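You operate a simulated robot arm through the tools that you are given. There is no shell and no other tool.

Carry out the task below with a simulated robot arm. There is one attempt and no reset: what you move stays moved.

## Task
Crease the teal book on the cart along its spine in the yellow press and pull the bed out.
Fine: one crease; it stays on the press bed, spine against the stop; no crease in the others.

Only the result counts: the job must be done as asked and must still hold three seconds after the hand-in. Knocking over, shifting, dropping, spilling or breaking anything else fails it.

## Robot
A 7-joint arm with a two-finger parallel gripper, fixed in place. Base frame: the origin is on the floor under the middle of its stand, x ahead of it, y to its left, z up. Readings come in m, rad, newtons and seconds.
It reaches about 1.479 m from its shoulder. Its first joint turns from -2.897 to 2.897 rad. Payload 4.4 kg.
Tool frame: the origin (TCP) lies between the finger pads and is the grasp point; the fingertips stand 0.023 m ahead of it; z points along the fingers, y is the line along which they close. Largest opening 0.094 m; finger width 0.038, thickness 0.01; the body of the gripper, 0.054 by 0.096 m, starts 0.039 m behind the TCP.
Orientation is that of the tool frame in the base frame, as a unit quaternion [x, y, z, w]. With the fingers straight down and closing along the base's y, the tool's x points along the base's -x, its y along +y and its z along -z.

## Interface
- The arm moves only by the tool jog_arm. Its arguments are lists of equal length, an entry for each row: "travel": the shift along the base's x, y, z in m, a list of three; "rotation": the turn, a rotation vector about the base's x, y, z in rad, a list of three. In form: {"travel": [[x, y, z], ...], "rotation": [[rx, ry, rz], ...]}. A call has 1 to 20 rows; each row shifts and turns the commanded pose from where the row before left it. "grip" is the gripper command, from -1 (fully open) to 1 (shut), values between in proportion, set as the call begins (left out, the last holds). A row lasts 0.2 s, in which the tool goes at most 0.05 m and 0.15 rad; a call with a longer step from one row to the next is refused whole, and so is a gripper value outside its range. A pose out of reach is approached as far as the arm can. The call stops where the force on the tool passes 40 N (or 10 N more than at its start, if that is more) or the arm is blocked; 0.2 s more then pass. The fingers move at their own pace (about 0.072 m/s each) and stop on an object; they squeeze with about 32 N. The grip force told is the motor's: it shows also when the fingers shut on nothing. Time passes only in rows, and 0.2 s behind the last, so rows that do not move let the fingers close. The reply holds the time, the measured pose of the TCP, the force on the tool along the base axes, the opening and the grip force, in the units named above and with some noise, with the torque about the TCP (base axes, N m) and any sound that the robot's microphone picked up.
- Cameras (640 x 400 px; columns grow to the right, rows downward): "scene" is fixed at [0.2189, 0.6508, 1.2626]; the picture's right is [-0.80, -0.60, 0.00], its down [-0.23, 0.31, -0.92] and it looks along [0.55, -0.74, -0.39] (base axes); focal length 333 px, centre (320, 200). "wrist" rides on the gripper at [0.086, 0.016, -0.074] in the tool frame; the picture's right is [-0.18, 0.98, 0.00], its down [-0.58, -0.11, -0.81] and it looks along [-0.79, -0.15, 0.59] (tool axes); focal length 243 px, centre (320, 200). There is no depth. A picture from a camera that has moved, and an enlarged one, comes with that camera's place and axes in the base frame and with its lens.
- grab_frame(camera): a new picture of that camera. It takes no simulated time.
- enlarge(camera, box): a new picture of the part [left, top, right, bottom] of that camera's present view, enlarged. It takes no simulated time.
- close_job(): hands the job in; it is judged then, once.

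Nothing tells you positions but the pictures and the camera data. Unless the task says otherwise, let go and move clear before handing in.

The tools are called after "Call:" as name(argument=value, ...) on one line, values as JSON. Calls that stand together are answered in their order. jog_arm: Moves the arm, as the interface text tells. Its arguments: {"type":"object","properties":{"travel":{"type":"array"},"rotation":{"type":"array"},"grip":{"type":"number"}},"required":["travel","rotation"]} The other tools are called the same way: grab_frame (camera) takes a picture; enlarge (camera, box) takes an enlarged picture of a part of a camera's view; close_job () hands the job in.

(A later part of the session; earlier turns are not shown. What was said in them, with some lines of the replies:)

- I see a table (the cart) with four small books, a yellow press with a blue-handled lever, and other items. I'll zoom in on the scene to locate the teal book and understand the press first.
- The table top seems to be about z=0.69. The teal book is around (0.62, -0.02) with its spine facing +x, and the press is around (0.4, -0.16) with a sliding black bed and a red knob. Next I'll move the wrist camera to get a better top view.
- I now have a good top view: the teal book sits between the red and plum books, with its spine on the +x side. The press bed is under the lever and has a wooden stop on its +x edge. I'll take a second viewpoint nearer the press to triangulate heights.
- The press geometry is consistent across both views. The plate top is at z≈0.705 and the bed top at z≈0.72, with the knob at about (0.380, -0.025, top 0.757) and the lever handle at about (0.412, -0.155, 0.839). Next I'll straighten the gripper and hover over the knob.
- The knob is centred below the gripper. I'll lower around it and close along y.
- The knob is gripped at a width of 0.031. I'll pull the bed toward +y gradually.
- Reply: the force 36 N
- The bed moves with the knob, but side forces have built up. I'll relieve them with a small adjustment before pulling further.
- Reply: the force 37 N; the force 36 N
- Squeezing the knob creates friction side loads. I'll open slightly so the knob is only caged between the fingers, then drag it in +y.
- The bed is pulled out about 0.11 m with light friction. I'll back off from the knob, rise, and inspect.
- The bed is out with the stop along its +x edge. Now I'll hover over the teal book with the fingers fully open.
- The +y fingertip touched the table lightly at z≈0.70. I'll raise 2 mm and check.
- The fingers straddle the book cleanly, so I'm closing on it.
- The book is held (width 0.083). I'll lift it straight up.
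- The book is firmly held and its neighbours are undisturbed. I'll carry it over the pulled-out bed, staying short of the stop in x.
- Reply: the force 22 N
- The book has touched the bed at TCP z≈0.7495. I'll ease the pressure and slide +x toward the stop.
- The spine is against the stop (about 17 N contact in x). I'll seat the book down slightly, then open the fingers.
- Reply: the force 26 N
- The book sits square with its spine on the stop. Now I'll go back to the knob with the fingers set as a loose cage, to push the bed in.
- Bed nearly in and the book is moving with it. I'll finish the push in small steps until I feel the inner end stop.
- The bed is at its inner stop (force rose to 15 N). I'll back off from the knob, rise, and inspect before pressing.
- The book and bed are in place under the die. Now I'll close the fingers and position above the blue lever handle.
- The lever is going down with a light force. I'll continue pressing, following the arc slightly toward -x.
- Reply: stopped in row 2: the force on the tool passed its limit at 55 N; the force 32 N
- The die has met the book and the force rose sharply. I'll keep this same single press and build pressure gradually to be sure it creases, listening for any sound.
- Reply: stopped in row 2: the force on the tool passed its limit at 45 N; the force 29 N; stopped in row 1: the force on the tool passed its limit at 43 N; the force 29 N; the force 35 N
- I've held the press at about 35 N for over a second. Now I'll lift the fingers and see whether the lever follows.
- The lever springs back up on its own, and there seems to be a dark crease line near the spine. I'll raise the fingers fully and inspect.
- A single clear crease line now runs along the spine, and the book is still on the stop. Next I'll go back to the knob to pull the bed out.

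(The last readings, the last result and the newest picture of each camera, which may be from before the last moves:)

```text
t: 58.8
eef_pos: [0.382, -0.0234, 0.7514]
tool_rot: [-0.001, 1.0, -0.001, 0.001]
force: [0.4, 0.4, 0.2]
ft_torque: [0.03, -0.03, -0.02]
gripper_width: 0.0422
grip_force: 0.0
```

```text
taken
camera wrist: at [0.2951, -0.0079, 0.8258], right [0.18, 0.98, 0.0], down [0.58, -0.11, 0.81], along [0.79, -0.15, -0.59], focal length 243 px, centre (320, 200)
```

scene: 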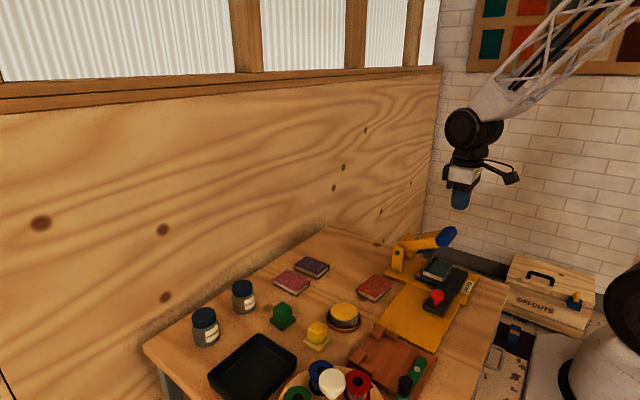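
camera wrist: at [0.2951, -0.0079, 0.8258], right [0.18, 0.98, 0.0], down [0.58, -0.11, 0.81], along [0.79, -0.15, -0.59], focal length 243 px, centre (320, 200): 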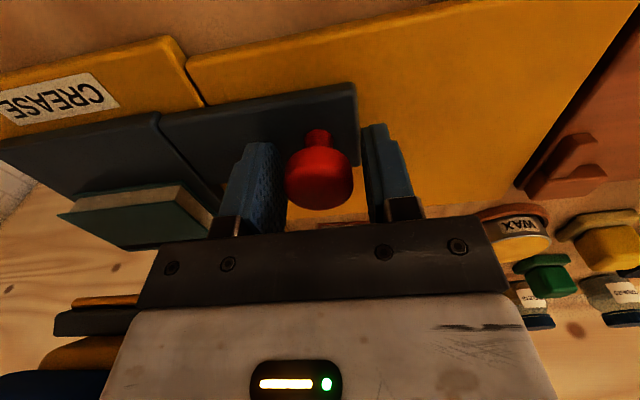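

The knob is caged again. I'll pull +y steadily with the book on the bed.

Call:
jog_arm(travel=[[0, 0.004, 0], [0, 0.005, 0], [0, 0.007, 0], [0, 0.007, 0], [0, 0.007, 0], [0, 0.007, 0], [0, 0.007, 0], [0, 0.005, 0]], rotation=[[0, 0, 0], [0, 0, 0], [0, 0, 0], [0, 0, 0], [0, 0, 0], [0, 0, 0], [0, 0, 0], [0, 0, 0]], grip=0.2)

Call:
grab_frame(camera="wrist")

```text
t: 60.6
eef_pos: [0.3831, 0.0241, 0.7513]
tool_rot: [-0.001, 1.0, 0.0, 0.002]
force: [0.2, -2.2, -1.6]
ft_torque: [0.07, -0.02, 0.0]
gripper_width: 0.0388
grip_force: 1.3
```

```text
taken
camera wrist: at [0.2961, 0.0402, 0.827], right [0.18, 0.98, 0.0], down [0.58, -0.11, 0.81], along [0.79, -0.15, -0.59], focal length 243 px, centre (320, 200)
```

wrist: 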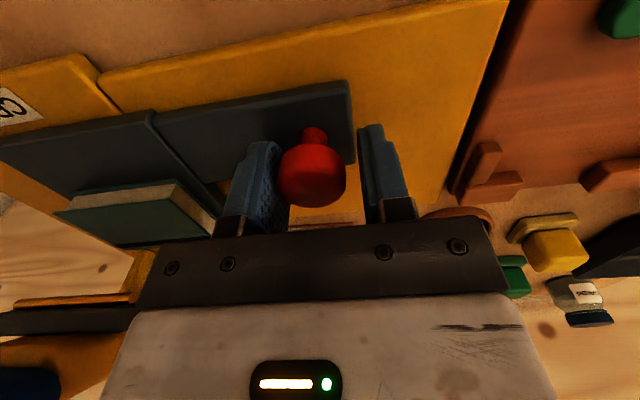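

Call:
jog_arm(travel=[[0, 0.004, 0], [0, 0.006, 0], [0, 0.007, 0], [0, 0.007, 0], [0, 0.007, 0], [0, 0.007, 0], [0, 0.007, 0], [0, 0.007, 0], [0, 0.005, 0]], rotation=[[0, 0, 0], [0, 0, 0], [0, 0, 0], [0, 0, 0], [0, 0, 0], [0, 0, 0], [0, 0, 0], [0, 0, 0], [0, 0, 0]])

Call:
grab_frame(camera="wrist")

```text
t: 62.6
eef_pos: [0.3815, 0.0822, 0.7525]
tool_rot: [0.0, 1.0, -0.001, 0.0]
force: [-2.2, -3.2, -0.6]
ft_torque: [-0.01, 0.01, -0.04]
gripper_width: 0.0383
grip_force: 1.3
```

```text
taken
camera wrist: at [0.2955, 0.0976, 0.8269], right [0.18, 0.98, 0.0], down [0.58, -0.11, 0.81], along [0.79, -0.15, -0.59], focal length 243 px, centre (320, 200)
```

wrist: 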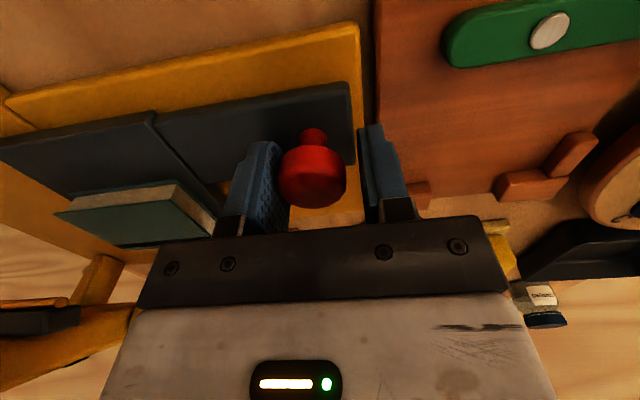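

Call:
jog_arm(travel=[[0, 0.004, 0], [0, 0.004, 0], [0, 0.002, 0], [0, 0, 0]], rotation=[[0, 0, 0], [0, 0, 0], [0, 0, 0], [0, 0, 0]])

Call:
enlarge(camera="wrist", box=[260, 20, 420, 140])

Call:
enlarge(camera="scene", box=[370, 270, 470, 360])

```text
t: 63.6
eef_pos: [0.3827, 0.0904, 0.7516]
tool_rot: [0.0, 1.0, -0.001, 0.001]
force: [-0.6, -2.2, -1.1]
ft_torque: [0.0, -0.02, 0.02]
gripper_width: 0.0386
grip_force: 0.3
```

```text
3.33 times, centred on (340, 80) of wrist
camera zoom: at [0.2962, 0.1076, 0.8266], right [0.18, 0.98, 0.0], down [0.58, -0.11, 0.81], along [0.79, -0.15, -0.59], focal length 809 px, centre (253, 600)
```

zoom: 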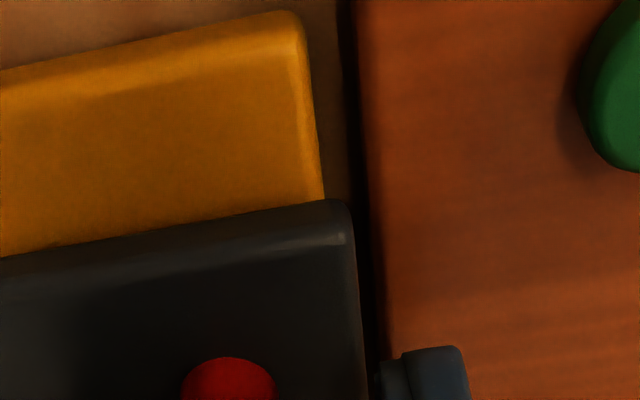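

```text
4.44 times, centred on (420, 315) of scene
camera zoom: at [0.2189, 0.6508, 1.2626], right [-0.8, -0.6, 0.0], down [-0.23, 0.31, -0.92], along [0.55, -0.74, -0.39], focal length 1479 px, centre (-124, -311)
```

zoom: 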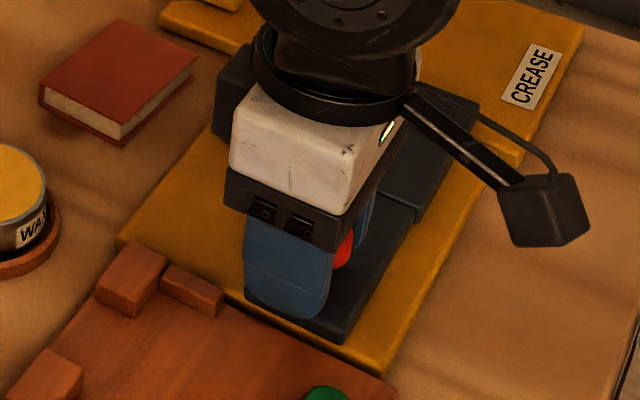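

Call:
jog_arm(travel=[[0, 0.001, 0], [0, 0.001, 0], [0, 0, 0]], rotation=[[0, 0, 0], [0, 0, 0], [0, 0, 0]])

Call:
enlarge(camera="wrist", box=[260, 20, 420, 140])

```text
t: 64.4
eef_pos: [0.3819, 0.0923, 0.7528]
tool_rot: [-0.001, 1.0, -0.001, 0.001]
force: [0.0, -2.7, 1.1]
ft_torque: [0.0, 0.03, 0.01]
gripper_width: 0.0386
grip_force: 0.8
```

```text
3.33 times, centred on (340, 80) of wrist
camera zoom: at [0.2961, 0.1097, 0.827], right [0.18, 0.98, 0.0], down [0.58, -0.11, 0.81], along [0.79, -0.15, -0.59], focal length 809 px, centre (253, 600)
```

zoom: 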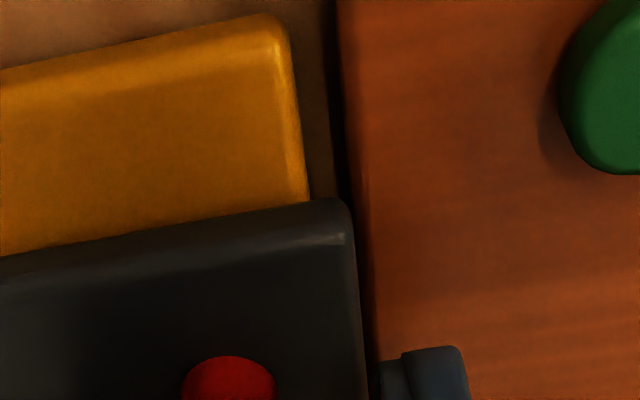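

Call:
jog_arm(travel=[[0, 0.001, 0], [0, 0, 0]], rotation=[[0, 0, 0], [0, 0, 0]])

Call:
enlarge(camera="wrist", box=[260, 20, 420, 140])

```text
t: 65.0
eef_pos: [0.383, 0.0943, 0.7528]
tool_rot: [-0.001, 1.0, -0.001, 0.001]
force: [-0.1, -3.6, 0.7]
ft_torque: [-0.04, 0.04, 0.02]
gripper_width: 0.0391
grip_force: 2.3
```

```text
3.33 times, centred on (340, 80) of wrist
camera zoom: at [0.2957, 0.1104, 0.8265], right [0.18, 0.98, 0.0], down [0.58, -0.11, 0.81], along [0.79, -0.15, -0.59], focal length 809 px, centre (253, 600)
```

zoom: 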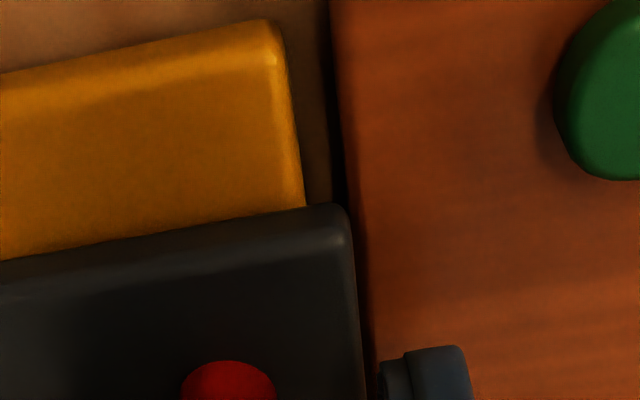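

The bed seems to have reached its outer limit, since the tongue stopped following while the fingers yielded slightly. The jig hasn't moved. I'll back off to the middle of the cage, rise, and inspect.

Call:
jog_arm(travel=[[0, -0.0035, 0], [0, 0, 0.005], [0, 0, 0.02], [0, 0, 0.04], [0, 0, 0.04], [0, 0, 0.04], [0, 0, 0.04], [0, 0, 0]], rotation=[[0, 0, 0], [0, 0, 0], [0, 0, 0], [0, 0, 0], [0, 0, 0], [0, 0, 0], [0, 0, 0], [0, 0, 0]])

Call:
grab_frame(camera="wrist")

Call:
enlarge(camera="scene", box=[380, 220, 480, 330])

Call:
enlarge(camera="scene", box=[410, 262, 470, 312])

```text
t: 66.8
eef_pos: [0.3814, 0.0904, 0.937]
tool_rot: [0.0, 1.0, 0.0, 0.001]
force: [-1.0, 0.2, -0.3]
ft_torque: [-0.01, 0.01, 0.01]
gripper_width: 0.0374
grip_force: 0.1
```

```text
taken
camera wrist: at [0.2959, 0.1069, 1.0119], right [0.18, 0.98, 0.0], down [0.58, -0.11, 0.81], along [0.79, -0.15, -0.59], focal length 243 px, centre (320, 200)
```

wrist: 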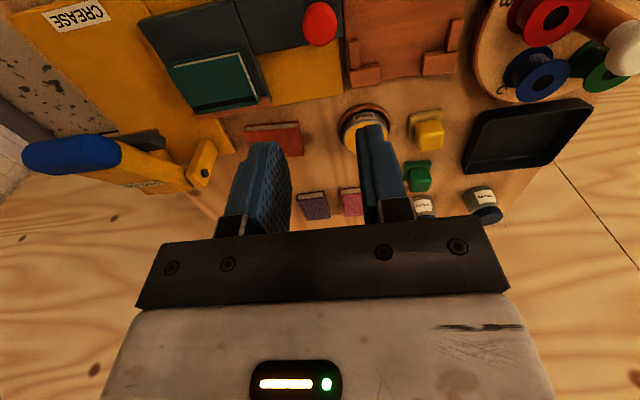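

```text
3.64 times, centred on (430, 275) of scene
camera zoom: at [0.2189, 0.6508, 1.2626], right [-0.8, -0.6, 0.0], down [-0.23, 0.31, -0.92], along [0.55, -0.74, -0.39], focal length 1210 px, centre (-80, -73)
```

zoom: 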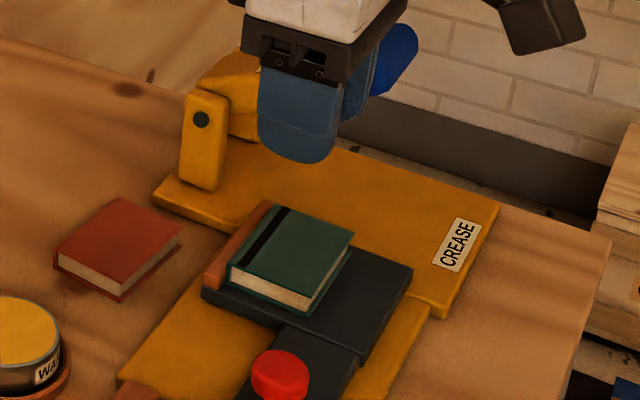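

```text
8.00 times, centred on (440, 287) of scene
camera zoom: at [0.2189, 0.6508, 1.2626], right [-0.8, -0.6, 0.0], down [-0.23, 0.31, -0.92], along [0.55, -0.74, -0.39], focal length 2662 px, centre (-640, -496)
```

zoom: 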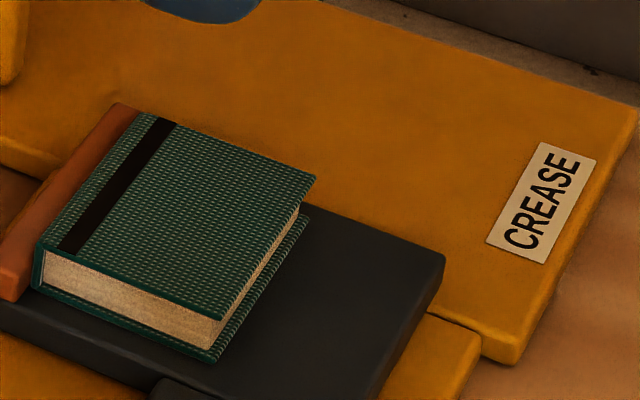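

Call:
enlarge(camera="wrist", box=[150, 20, 290, 130])

Call:
enlarge(camera="wrist", box=[240, 0, 480, 100])

Call:
enlarge(camera="scene", box=[408, 270, 438, 300])

```text
3.64 times, centred on (220, 75) of wrist
camera zoom: at [0.2959, 0.1069, 1.0119], right [0.18, 0.98, 0.0], down [0.58, -0.11, 0.81], along [0.79, -0.15, -0.59], focal length 882 px, centre (684, 654)
```

zoom: 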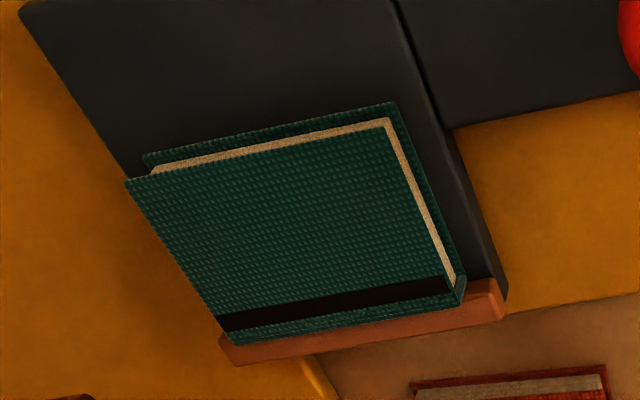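

```text
2.67 times, centred on (360, 50) of wrist
camera zoom: at [0.2959, 0.1069, 1.0119], right [0.18, 0.98, 0.0], down [0.58, -0.11, 0.81], along [0.79, -0.15, -0.59], focal length 647 px, centre (213, 600)
```

zoom: 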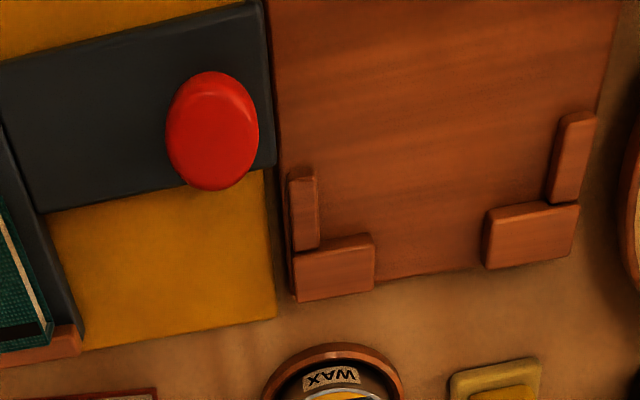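

```text
13.33 times, centred on (423, 285) of scene
camera zoom: at [0.2189, 0.6508, 1.2626], right [-0.8, -0.6, 0.0], down [-0.23, 0.31, -0.92], along [0.55, -0.74, -0.39], focal length 4437 px, centre (-1053, -933)
```

zoom: 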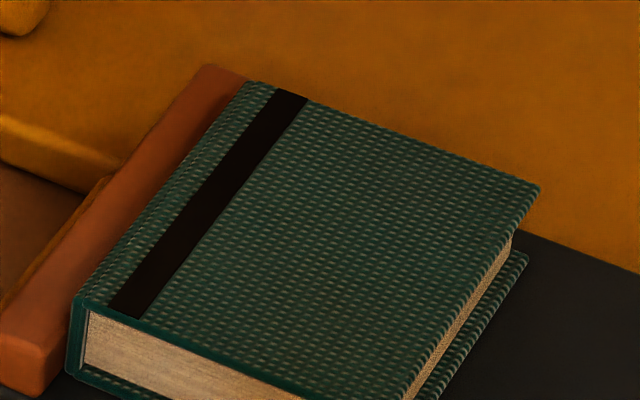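

Call:
enlarge(camera="scene", box=[406, 286, 422, 302])

Call:
enlarge(camera="wrist", box=[230, 80, 275, 110])

```text
16.00 times, centred on (414, 294) of scene
camera zoom: at [0.2189, 0.6508, 1.2626], right [-0.8, -0.6, 0.0], down [-0.23, 0.31, -0.92], along [0.55, -0.74, -0.39], focal length 5324 px, centre (-1184, -1304)
```

zoom: 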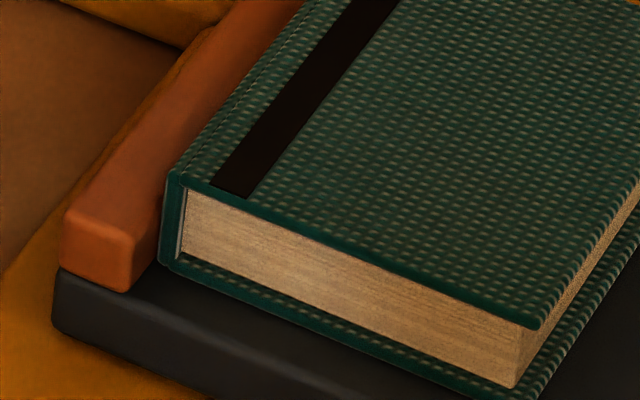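

```text
13.33 times, centred on (252, 95) of wrist
camera zoom: at [0.2959, 0.1069, 1.0119], right [0.18, 0.98, 0.0], down [0.58, -0.11, 0.81], along [0.79, -0.15, -0.59], focal length 3235 px, centre (1220, 1600)
```

zoom: 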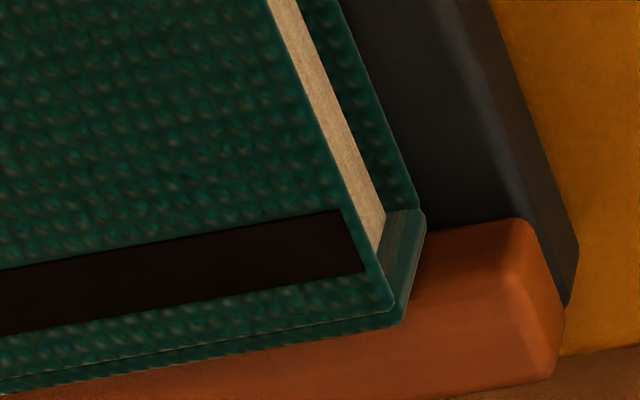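

The spine is flush against the stop, there is one crease, and the bed is fully out. I'll move the arm clear upward and do a final scene check.

Call:
jog_arm(travel=[[0.02, 0, 0.03], [0.02, 0, 0.03], [0.02, 0, 0.03], [0.02, 0, 0.02], [0, 0, 0], [0, 0, 0]], rotation=[[0, 0, 0], [0, 0, 0], [0, 0, 0], [0, 0, 0], [0, 0, 0], [0, 0, 0]], grip=-1)

Call:
grab_frame(camera="scene")

Call:
enlarge(camera="scene", box=[140, 210, 520, 400])

Call:
enlarge(camera="scene", box=[260, 240, 420, 340])

```text
t: 68.2
eef_pos: [0.4611, 0.0915, 1.0469]
tool_rot: [0.0, 1.0, -0.001, 0.001]
force: [0.2, 0.9, 0.1]
ft_torque: [0.01, -0.02, -0.02]
gripper_width: 0.0939
grip_force: 0.0
```

```text
taken
```

scene: 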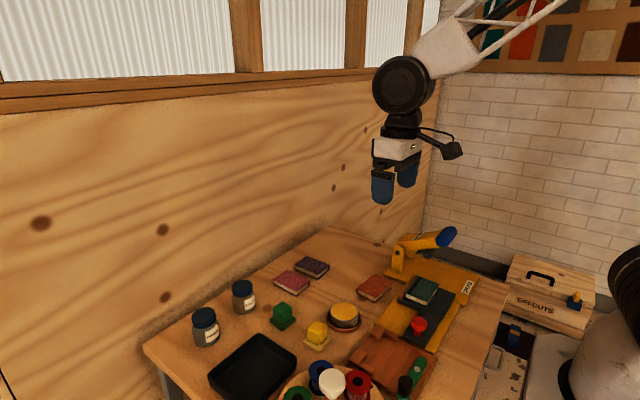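

```text
1.68 times, centred on (330, 305) of scene
camera zoom: at [0.2189, 0.6508, 1.2626], right [-0.8, -0.6, 0.0], down [-0.23, 0.31, -0.92], along [0.55, -0.74, -0.39], focal length 560 px, centre (303, 23)
```

zoom: 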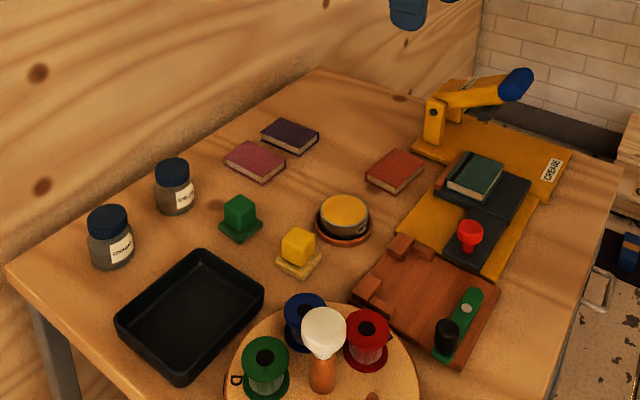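

```text
4.00 times, centred on (340, 290) of scene
camera zoom: at [0.2189, 0.6508, 1.2626], right [-0.8, -0.6, 0.0], down [-0.23, 0.31, -0.92], along [0.55, -0.74, -0.39], focal length 1331 px, centre (240, -160)
```

zoom: 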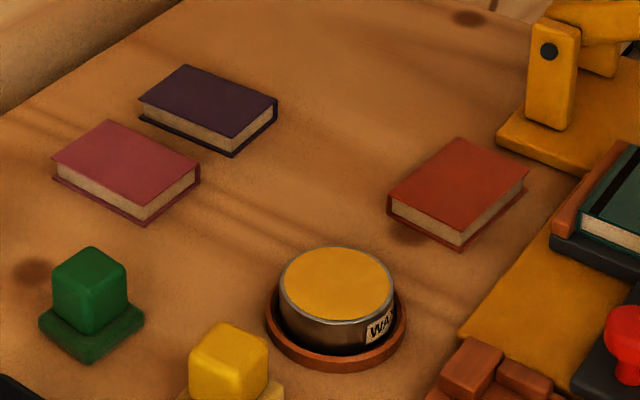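

Everything else is where it started. The red, plum and pink books and the jig are unmoved, and the lever is back up. The teal book lies on the pulled-out bed with one crease and its spine on the stop, so I'm handing in.

Call:
close_job()

```text
The job is handed in.
```

The teal book is creased once along its spine. It lies on the pulled-out press bed with its spine flush against the stop, and I've handed the job in.

- **Crease:** I pressed the lever once and held it at about 35 N for over a second. The camera shows a single dark line along the spine. No click or other sound came back, so that line is my only evidence.
- **Bed:** I pulled the bed out about 0.115 m until the knob stopped following my fingers. I took that as its outer limit, though the end stop felt soft.
- **Everything else:** The other three books show no crease, and nothing else looks moved in the final picture. The lever sprang back up by itself, and the arm is clear of the press with the gripper open.
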